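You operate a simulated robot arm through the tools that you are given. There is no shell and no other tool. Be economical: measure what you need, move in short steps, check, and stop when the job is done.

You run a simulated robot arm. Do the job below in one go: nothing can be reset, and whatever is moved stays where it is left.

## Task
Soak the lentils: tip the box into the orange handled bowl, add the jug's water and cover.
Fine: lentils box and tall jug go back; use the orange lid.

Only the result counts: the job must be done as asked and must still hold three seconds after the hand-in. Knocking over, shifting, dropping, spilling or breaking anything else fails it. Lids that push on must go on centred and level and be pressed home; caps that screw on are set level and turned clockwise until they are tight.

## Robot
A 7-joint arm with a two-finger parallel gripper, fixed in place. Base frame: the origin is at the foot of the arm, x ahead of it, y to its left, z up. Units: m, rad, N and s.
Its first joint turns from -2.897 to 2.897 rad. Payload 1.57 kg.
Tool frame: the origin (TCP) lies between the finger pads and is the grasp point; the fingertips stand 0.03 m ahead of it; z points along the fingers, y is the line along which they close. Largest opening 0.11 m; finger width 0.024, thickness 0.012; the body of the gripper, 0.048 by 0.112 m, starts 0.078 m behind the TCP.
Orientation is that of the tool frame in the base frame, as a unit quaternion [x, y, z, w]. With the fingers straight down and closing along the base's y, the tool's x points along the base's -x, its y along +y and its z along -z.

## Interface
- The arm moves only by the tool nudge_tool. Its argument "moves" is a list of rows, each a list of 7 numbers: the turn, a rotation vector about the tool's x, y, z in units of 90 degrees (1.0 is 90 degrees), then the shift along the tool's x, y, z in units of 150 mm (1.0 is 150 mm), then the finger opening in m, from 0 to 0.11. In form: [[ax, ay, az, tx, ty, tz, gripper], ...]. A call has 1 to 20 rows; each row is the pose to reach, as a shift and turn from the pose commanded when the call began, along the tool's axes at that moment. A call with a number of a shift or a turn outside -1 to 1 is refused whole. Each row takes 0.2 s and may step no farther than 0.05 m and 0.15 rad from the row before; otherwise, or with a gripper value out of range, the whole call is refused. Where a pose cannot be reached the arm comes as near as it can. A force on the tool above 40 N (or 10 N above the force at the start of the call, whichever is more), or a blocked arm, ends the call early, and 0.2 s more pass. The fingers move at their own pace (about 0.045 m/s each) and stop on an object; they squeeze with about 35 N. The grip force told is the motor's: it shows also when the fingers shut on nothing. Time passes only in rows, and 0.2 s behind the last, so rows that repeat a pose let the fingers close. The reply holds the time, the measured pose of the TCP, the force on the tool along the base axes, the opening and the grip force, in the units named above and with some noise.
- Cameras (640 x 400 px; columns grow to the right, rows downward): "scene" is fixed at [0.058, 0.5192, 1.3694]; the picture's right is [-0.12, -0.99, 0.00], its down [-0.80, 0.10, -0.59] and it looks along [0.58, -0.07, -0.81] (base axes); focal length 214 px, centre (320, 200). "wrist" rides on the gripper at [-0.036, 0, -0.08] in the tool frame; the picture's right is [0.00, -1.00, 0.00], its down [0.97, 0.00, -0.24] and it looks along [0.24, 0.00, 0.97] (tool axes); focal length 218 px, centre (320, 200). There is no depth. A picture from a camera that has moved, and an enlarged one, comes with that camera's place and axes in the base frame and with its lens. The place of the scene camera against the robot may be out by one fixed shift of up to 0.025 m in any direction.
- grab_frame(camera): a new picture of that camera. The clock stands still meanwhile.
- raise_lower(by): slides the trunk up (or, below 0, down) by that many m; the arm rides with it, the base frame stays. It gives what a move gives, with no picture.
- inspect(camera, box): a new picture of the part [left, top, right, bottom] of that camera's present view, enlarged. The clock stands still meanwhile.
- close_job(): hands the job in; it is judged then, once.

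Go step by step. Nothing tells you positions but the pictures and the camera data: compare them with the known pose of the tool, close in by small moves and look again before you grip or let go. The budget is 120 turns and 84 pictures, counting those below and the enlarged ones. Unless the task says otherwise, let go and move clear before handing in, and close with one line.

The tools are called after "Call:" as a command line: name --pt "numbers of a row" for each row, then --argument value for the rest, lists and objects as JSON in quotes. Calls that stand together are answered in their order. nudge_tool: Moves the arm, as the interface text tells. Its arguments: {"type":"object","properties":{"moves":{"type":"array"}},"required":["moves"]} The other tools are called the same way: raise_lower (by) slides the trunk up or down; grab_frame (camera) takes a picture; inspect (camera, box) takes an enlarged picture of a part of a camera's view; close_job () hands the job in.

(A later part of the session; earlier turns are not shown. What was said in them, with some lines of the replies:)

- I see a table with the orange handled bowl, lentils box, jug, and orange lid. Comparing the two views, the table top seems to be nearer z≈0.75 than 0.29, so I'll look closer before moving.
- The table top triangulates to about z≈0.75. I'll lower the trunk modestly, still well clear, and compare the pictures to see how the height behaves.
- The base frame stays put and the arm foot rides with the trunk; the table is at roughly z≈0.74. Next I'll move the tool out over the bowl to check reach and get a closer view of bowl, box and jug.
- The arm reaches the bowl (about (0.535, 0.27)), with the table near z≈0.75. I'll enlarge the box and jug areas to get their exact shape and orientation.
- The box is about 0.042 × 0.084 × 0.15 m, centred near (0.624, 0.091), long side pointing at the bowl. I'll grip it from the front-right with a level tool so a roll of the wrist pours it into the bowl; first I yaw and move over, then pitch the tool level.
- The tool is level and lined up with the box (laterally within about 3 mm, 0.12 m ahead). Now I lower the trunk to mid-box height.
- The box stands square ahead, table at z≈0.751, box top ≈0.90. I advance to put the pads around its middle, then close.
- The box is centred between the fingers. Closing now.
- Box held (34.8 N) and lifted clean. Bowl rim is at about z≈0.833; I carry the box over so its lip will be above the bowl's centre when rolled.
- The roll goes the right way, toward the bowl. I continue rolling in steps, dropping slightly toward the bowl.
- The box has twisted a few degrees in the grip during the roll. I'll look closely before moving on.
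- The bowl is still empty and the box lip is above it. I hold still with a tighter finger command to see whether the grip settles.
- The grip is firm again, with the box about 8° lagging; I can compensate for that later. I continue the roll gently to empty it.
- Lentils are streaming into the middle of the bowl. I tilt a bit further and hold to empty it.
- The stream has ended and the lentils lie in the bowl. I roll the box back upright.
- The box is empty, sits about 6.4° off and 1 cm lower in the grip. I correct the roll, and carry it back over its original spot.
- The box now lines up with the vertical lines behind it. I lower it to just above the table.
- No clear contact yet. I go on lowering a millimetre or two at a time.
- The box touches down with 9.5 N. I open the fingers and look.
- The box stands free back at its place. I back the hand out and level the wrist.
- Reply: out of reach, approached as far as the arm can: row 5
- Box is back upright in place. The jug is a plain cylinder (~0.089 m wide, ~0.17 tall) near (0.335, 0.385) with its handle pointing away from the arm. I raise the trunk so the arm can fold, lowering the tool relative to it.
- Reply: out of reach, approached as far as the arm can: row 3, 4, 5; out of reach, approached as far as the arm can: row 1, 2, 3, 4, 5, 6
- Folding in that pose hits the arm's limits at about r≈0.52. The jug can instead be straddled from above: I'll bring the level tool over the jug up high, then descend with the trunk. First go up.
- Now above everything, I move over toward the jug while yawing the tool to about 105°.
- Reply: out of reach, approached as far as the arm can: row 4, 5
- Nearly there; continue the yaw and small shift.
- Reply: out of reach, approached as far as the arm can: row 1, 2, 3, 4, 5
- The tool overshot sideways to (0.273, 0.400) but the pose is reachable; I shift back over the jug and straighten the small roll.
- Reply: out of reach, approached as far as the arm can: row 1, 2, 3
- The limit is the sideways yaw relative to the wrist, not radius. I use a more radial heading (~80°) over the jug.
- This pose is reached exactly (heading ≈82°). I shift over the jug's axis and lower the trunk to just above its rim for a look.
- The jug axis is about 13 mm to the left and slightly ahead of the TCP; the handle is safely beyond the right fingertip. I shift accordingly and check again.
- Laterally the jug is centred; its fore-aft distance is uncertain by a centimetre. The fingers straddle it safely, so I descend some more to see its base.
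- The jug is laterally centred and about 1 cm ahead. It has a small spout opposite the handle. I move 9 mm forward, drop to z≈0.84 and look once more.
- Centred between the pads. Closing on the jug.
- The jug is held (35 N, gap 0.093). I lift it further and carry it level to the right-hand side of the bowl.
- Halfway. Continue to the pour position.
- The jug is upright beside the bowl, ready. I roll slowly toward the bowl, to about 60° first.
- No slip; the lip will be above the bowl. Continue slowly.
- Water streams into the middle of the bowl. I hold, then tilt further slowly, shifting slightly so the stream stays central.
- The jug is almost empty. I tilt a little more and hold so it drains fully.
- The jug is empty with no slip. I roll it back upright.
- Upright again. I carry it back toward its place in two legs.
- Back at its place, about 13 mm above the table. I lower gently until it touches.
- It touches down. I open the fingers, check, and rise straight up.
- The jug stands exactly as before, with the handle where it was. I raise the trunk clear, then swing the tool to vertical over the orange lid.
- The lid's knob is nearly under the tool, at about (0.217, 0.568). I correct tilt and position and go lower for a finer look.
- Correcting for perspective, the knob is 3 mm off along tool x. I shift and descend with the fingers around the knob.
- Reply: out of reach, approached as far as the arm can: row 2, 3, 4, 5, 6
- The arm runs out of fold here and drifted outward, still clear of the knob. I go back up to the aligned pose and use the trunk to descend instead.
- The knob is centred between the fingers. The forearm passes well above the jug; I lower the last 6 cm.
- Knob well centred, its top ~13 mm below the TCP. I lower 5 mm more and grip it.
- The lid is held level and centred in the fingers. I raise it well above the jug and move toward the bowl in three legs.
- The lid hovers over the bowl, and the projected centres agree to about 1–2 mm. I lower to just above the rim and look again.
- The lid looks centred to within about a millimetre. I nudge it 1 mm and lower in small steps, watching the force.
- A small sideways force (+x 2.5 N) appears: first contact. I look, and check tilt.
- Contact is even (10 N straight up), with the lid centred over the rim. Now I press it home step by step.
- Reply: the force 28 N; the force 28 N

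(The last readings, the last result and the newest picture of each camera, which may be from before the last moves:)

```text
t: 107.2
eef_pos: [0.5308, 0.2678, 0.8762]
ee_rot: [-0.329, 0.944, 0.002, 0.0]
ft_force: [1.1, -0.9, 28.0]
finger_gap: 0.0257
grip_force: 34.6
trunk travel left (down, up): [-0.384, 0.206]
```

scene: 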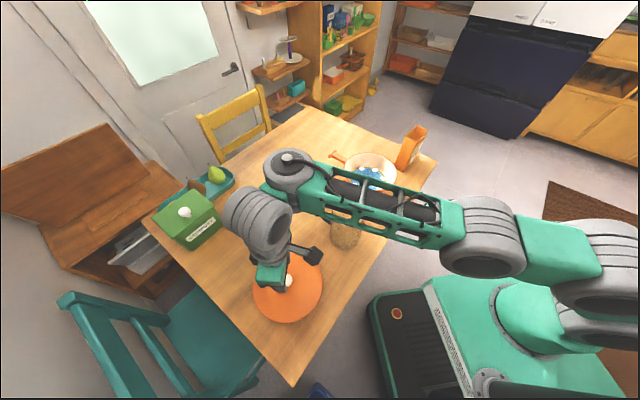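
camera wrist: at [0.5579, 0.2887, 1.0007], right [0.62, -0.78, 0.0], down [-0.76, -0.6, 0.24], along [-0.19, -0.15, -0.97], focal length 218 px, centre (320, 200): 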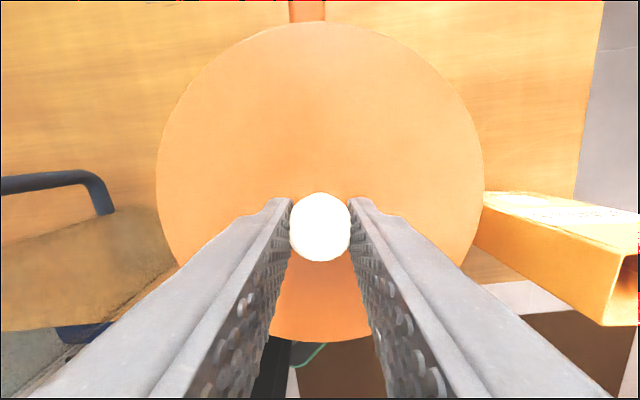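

It went down about 5 mm. I check whether the lid seated or the fingers slid on the knob.

Call:
inspect --camera "scene" --box '[325, 130, 425, 210]'

Call:
grab_frame --camera "wrist"

```text
5.00 times, centred on (375, 170) of scene
camera zoom: at [0.058, 0.5192, 1.3694], right [-0.12, -0.99, 0.0], down [-0.8, 0.1, -0.59], along [0.58, -0.07, -0.81], focal length 1072 px, centre (45, 350)
```

zoom: 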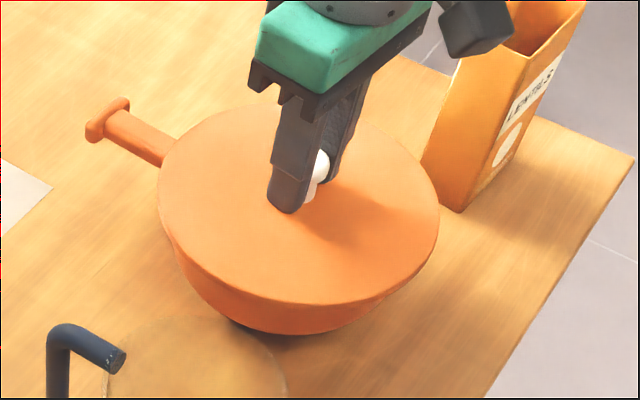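

```text
13 pictures are left
camera wrist: at [0.5575, 0.2895, 0.9567], right [0.62, -0.78, 0.0], down [-0.76, -0.6, 0.24], along [-0.19, -0.15, -0.97], focal length 218 px, centre (320, 200)
```

wrist: 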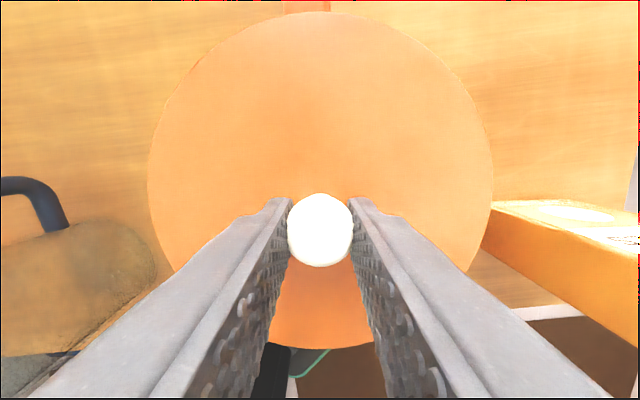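

The lid hasn't moved in the picture; the fingers slid to the lid's top plate, which is fine for pressing symmetrically around the knob. I push further.

Call:
nudge_tool --pt "0 0 0 0 0 0.007 0" --pt "0 0 0 0 0 0.014 0" --pt "0 0 0 0 0 0.02 0" --pt "0 0 0 0 0 0.027 0"

Call:
nudge_tool --pt "0 0 0 0 0 0.007 0" --pt "0 0 0 0 0 0.014 0" --pt "0 0 0 0 0 0.02 0" --pt "0 0 0 0 0 0.027 0"

```text
t: 108.2
eef_pos: [0.5303, 0.2814, 0.8741]
ee_rot: [-0.328, 0.945, 0.006, -0.004]
ft_force: [-0.1, -5.1, 17.4]
finger_gap: 0.0258
grip_force: 35.0
out of reach, approached as far as the arm can: row 4
trunk travel left (down, up): [-0.384, 0.206]
```

```text
t: 109.2
eef_pos: [0.5321, 0.2793, 0.874]
ee_rot: [-0.327, 0.945, 0.005, -0.005]
ft_force: [-2.1, -9.6, 20.7]
finger_gap: 0.0257
grip_force: 34.6
out of reach, approached as far as the arm can: row 1, 2, 3, 4
trunk travel left (down, up): [-0.384, 0.206]
```

The arm hit its reach limit and drifted 12 mm in y. I must check lid and bowl.

Call:
inspect --camera "scene" --box '[325, 130, 425, 210]'

```text
5.00 times, centred on (375, 170) of scene
camera zoom: at [0.058, 0.5192, 1.3694], right [-0.12, -0.99, 0.0], down [-0.8, 0.1, -0.59], along [0.58, -0.07, -0.81], focal length 1072 px, centre (45, 350)
```

zoom: 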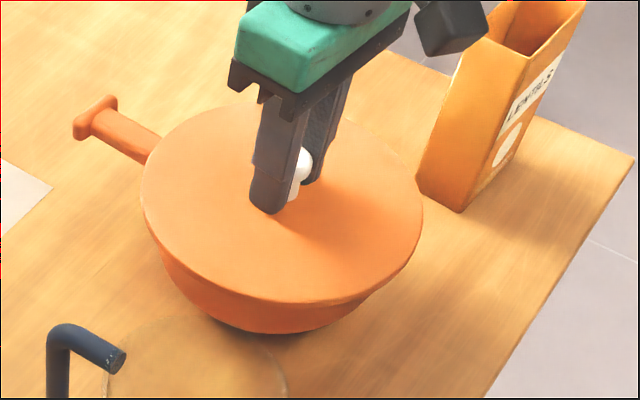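

Bowl and lid moved together about 11 mm. I ease the load and bring the tool, lid and bowl gently back to where they stood.

Call:
nudge_tool --pt "0.002 -0.001 0 0.0 0.0 -0.01 0" --pt "0.004 -0.002 0 0.013 -0.013 -0.02 0" --pt "0.006 -0.003 0 0.026 -0.027 -0.02 0" --pt "0.008 -0.004 0 0.04 -0.04 -0.02 0" --pt "0.008 -0.004 0 0.053 -0.054 -0.02 0" --pt "0.008 -0.004 0 0.053 -0.054 -0.02 0"

Call:
inspect --camera "scene" --box '[325, 130, 425, 210]'

```text
t: 110.5
eef_pos: [0.534, 0.2601, 0.8795]
ee_rot: [-0.329, 0.944, -0.004, 0.003]
ft_force: [0.2, 0.3, -0.7]
finger_gap: 0.0257
grip_force: 35.1
out of reach, approached as far as the arm can: row 1, 2, 3, 4, 5, 6
trunk travel left (down, up): [-0.384, 0.206]
```

```text
5.00 times, centred on (375, 170) of scene
camera zoom: at [0.058, 0.5192, 1.3694], right [-0.12, -0.99, 0.0], down [-0.8, 0.1, -0.59], along [0.58, -0.07, -0.81], focal length 1072 px, centre (45, 350)
```

zoom: 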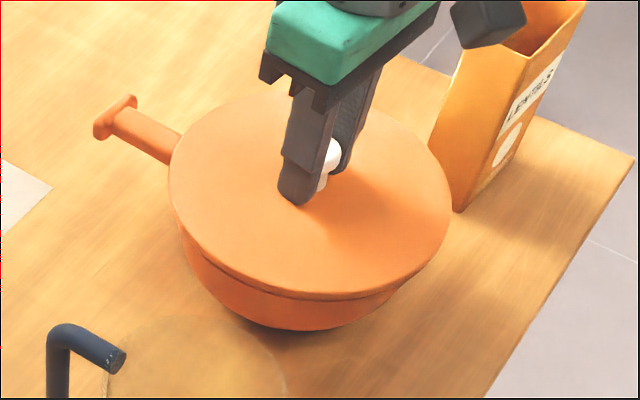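

Tool overshot to the other side by ~7 mm because of the reach boundary; lid and bowl stay together, still aligned. I release the knob, rise by trunk, and re-pose the arm with slack so that pressing can be done purely vertically.

Call:
nudge_tool --pt "0 0 0 0 0 0 0.03" --pt "0 0 0 0 0 0 0.045" --pt "0 0 0 0 0 0 0.06" --pt "0 0 0 0 0 0 0.06"

Call:
raise_lower --by 0.06

Call:
nudge_tool --pt "0 0 0 0 0 -0.15 0.06" --pt "0 0 0 0 0 -0.35 0.06" --pt "0 0 0 0 0 -0.5 0.06" --pt "0 0 0 0 0 -0.6 0.06" --pt "0 0 0 0 0 -0.6 0.06"

```text
t: 111.5
eef_pos: [0.5346, 0.2606, 0.8805]
ee_rot: [-0.33, 0.944, -0.004, 0.002]
ft_force: [0.0, -1.2, 0.4]
finger_gap: 0.06
grip_force: 0.0
trunk travel left (down, up): [-0.384, 0.206]
```

```text
t: 112.5
eef_pos: [0.5339, 0.2608, 0.9396]
ee_rot: [-0.329, 0.944, -0.004, 0.002]
ft_force: [0.2, -0.4, -0.3]
finger_gap: 0.0602
grip_force: 0.1
trunk travel left (down, up): [-0.444, 0.146]
```

```text
t: 113.8
eef_pos: [0.5325, 0.2621, 1.0308]
ee_rot: [-0.329, 0.944, -0.004, 0.003]
ft_force: [-0.6, -0.2, 0.2]
finger_gap: 0.0602
grip_force: 0.0
trunk travel left (down, up): [-0.444, 0.146]
```

Call:
nudge_tool --pt "-0.006 0.002 0 0 0 0 0.06" --pt "-0.006 0.002 0 0 0 0 0.06" --pt "-0.006 0.002 0 0 0 0 0.06"

Call:
grab_frame --camera "wrist"

Call:
inspect --camera "scene" --box '[325, 130, 425, 210]'

```text
t: 114.5
eef_pos: [0.5348, 0.263, 1.0301]
ee_rot: [-0.328, 0.945, 0.0, 0.0]
ft_force: [-0.1, 0.5, -0.3]
finger_gap: 0.0599
grip_force: 0.1
trunk travel left (down, up): [-0.444, 0.146]
```

```text
10 pictures are left
camera wrist: at [0.5611, 0.2834, 1.1101], right [0.62, -0.78, 0.0], down [-0.76, -0.6, 0.24], along [-0.19, -0.15, -0.97], focal length 218 px, centre (320, 200)
```

wrist: 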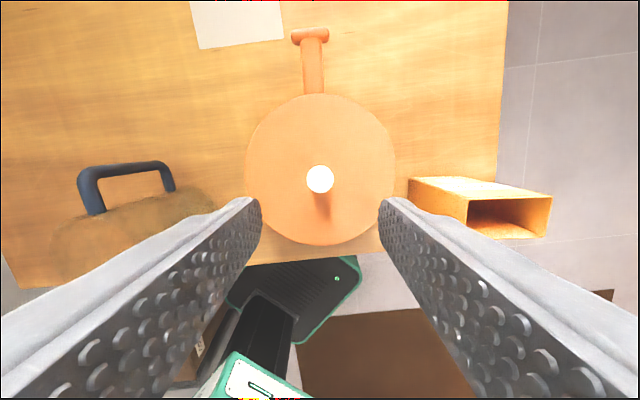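

```text
5.00 times, centred on (375, 170) of scene
camera zoom: at [0.058, 0.5192, 1.3694], right [-0.12, -0.99, 0.0], down [-0.8, 0.1, -0.59], along [0.58, -0.07, -0.81], focal length 1072 px, centre (45, 350)
```

zoom: 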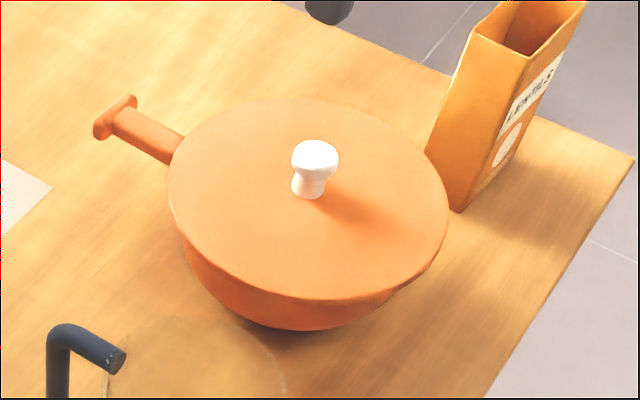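

The lid sits flat and level, and the tool is right above the knob. I close the fingers and come down on the knob's top with the trunk.

Call:
nudge_tool --pt "0 0 0 -0.006 0 0 0.03" --pt "0 0 0 -0.006 0 0 0.0" --pt "0 0 0 -0.006 0 0 0.0" --pt "0 0 0 -0.006 0 0 0.0" --pt "0 0 0 -0.006 0 0 0.0"

Call:
raise_lower --by -0.11

Call:
nudge_tool --pt "0 0 0 0 0 0.02 0" --pt "0 0 0 0 0 0.04 0" --pt "0 0 0 0 0 0.06 0" --pt "0 0 0 0 0 0.08 0" --pt "0 0 0 0 0 0.095 0" --pt "0 0 0 0 0 0.11 0" --pt "0 0 0 0 0 0.125 0" --pt "0 0 0 0 0 0.14 0" --pt "0 0 0 0 0 0.15 0" --pt "0 0 0 0 0 0.16 0"

```text
t: 115.8
eef_pos: [0.5343, 0.2629, 1.0304]
ee_rot: [-0.33, 0.944, 0.0, 0.0]
ft_force: [0.2, -1.1, 0.1]
finger_gap: 0.0001
grip_force: 21.4
trunk travel left (down, up): [-0.444, 0.146]
```

```text
t: 117.2
eef_pos: [0.5333, 0.2638, 0.9203]
ee_rot: [-0.329, 0.944, 0.0, 0.0]
ft_force: [-0.2, -0.7, 0.7]
finger_gap: 0.0
grip_force: 21.4
trunk travel left (down, up): [-0.334, 0.256]
```

```text
t: 119.1
eef_pos: [0.5344, 0.2626, 0.9068]
ee_rot: [-0.328, 0.944, 0.001, 0.008]
ft_force: [-7.3, -3.7, 13.3]
finger_gap: 0.0001
grip_force: 21.2
trunk travel left (down, up): [-0.334, 0.256]
stopped in row 9: the force on the tool passed its limit (the readings are from after the stop); the commanded pose is now the measured one
```

The press reached the 40 N limit. I press once more to see if the lid moves any further, then look.

Call:
nudge_tool --pt "0 0 0 0 0 0.01 0" --pt "0 0 0 0 0 0.02 0" --pt "0 0 0 0 0 0.03 0" --pt "0 0 0 0 0 0.04 0" --pt "0 0 0 0 0 0.05 0"

Call:
inspect --camera "scene" --box '[325, 130, 425, 210]'

```text
t: 119.9
eef_pos: [0.5354, 0.2638, 0.907]
ee_rot: [-0.329, 0.944, 0.001, 0.014]
ft_force: [-7.0, -3.5, 15.1]
finger_gap: 0.0
grip_force: 21.3
trunk travel left (down, up): [-0.334, 0.256]
stopped in row 4: the force on the tool passed its limit (the readings are from after the stop); the commanded pose is now the measured one
```

```text
5.00 times, centred on (375, 170) of scene
camera zoom: at [0.058, 0.5192, 1.3694], right [-0.12, -0.99, 0.0], down [-0.8, 0.1, -0.59], along [0.58, -0.07, -0.81], focal length 1072 px, centre (45, 350)
```

zoom: 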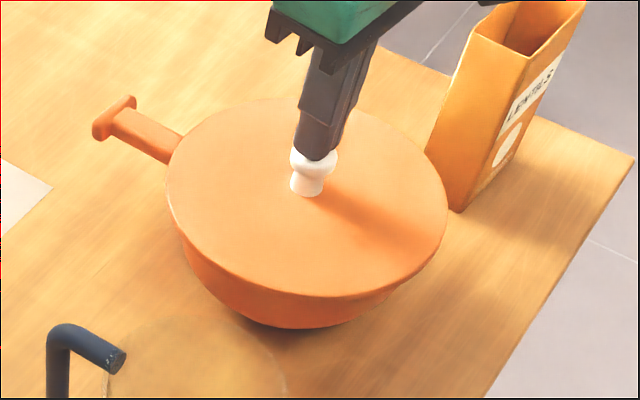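

The lid no longer moves under 40 N. I zoom tightly on the seam to confirm it's fully home and level.

Call:
inspect --camera "scene" --box '[340, 165, 410, 205]'

```text
9.14 times, centred on (375, 185) of scene
camera zoom: at [0.058, 0.5192, 1.3694], right [-0.12, -0.99, 0.0], down [-0.8, 0.1, -0.59], along [0.58, -0.07, -0.81], focal length 1961 px, centre (-183, 337)
```

zoom: 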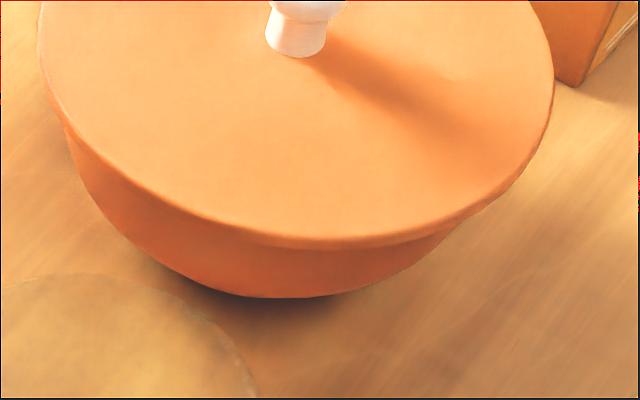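

The seam is closed all round and the lid is level and centred. I retreat upward and make a last overall check.

Call:
raise_lower --by 0.2

Call:
grab_frame --camera "scene"

Call:
grab_frame --camera "wrist"

```text
t: 122.1
eef_pos: [0.5365, 0.2639, 1.1042]
ee_rot: [-0.329, 0.944, 0.0, 0.011]
ft_force: [0.8, 0.3, 0.0]
finger_gap: 0.0
grip_force: 21.1
trunk travel left (down, up): [-0.534, 0.056]
```

```text
6 pictures are left
```

scene: 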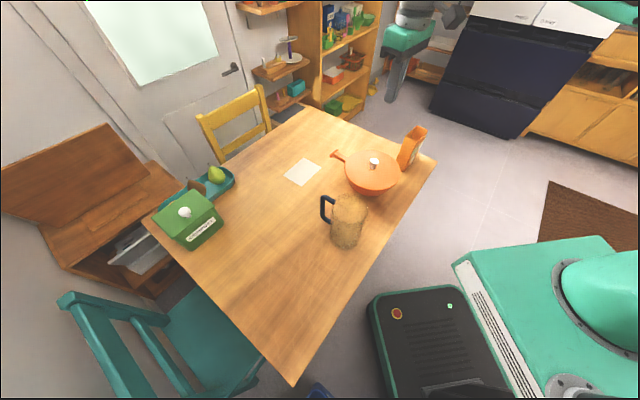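

```text
5 pictures are left
camera wrist: at [0.5627, 0.2846, 1.1843], right [0.62, -0.78, 0.0], down [-0.77, -0.6, 0.22], along [-0.17, -0.14, -0.98], focal length 218 px, centre (320, 200)
```

wrist: 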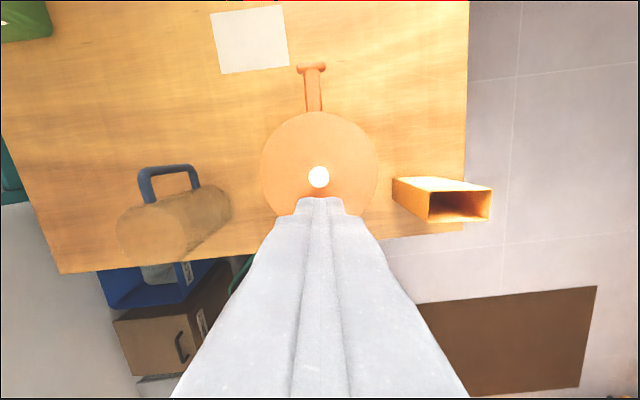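

Lentils and water are in the bowl, the orange lid is on level and centred, the box and jug are back in their places, and the hand is clear. Handing in.

Call:
close_job

```text
The job is handed in.
```

The lentils and water are in the orange bowl with the orange lid pressed on, and the box and jug are back in place; while I pressed the lid the bowl slid, and it now sits about 7 mm from where it started.
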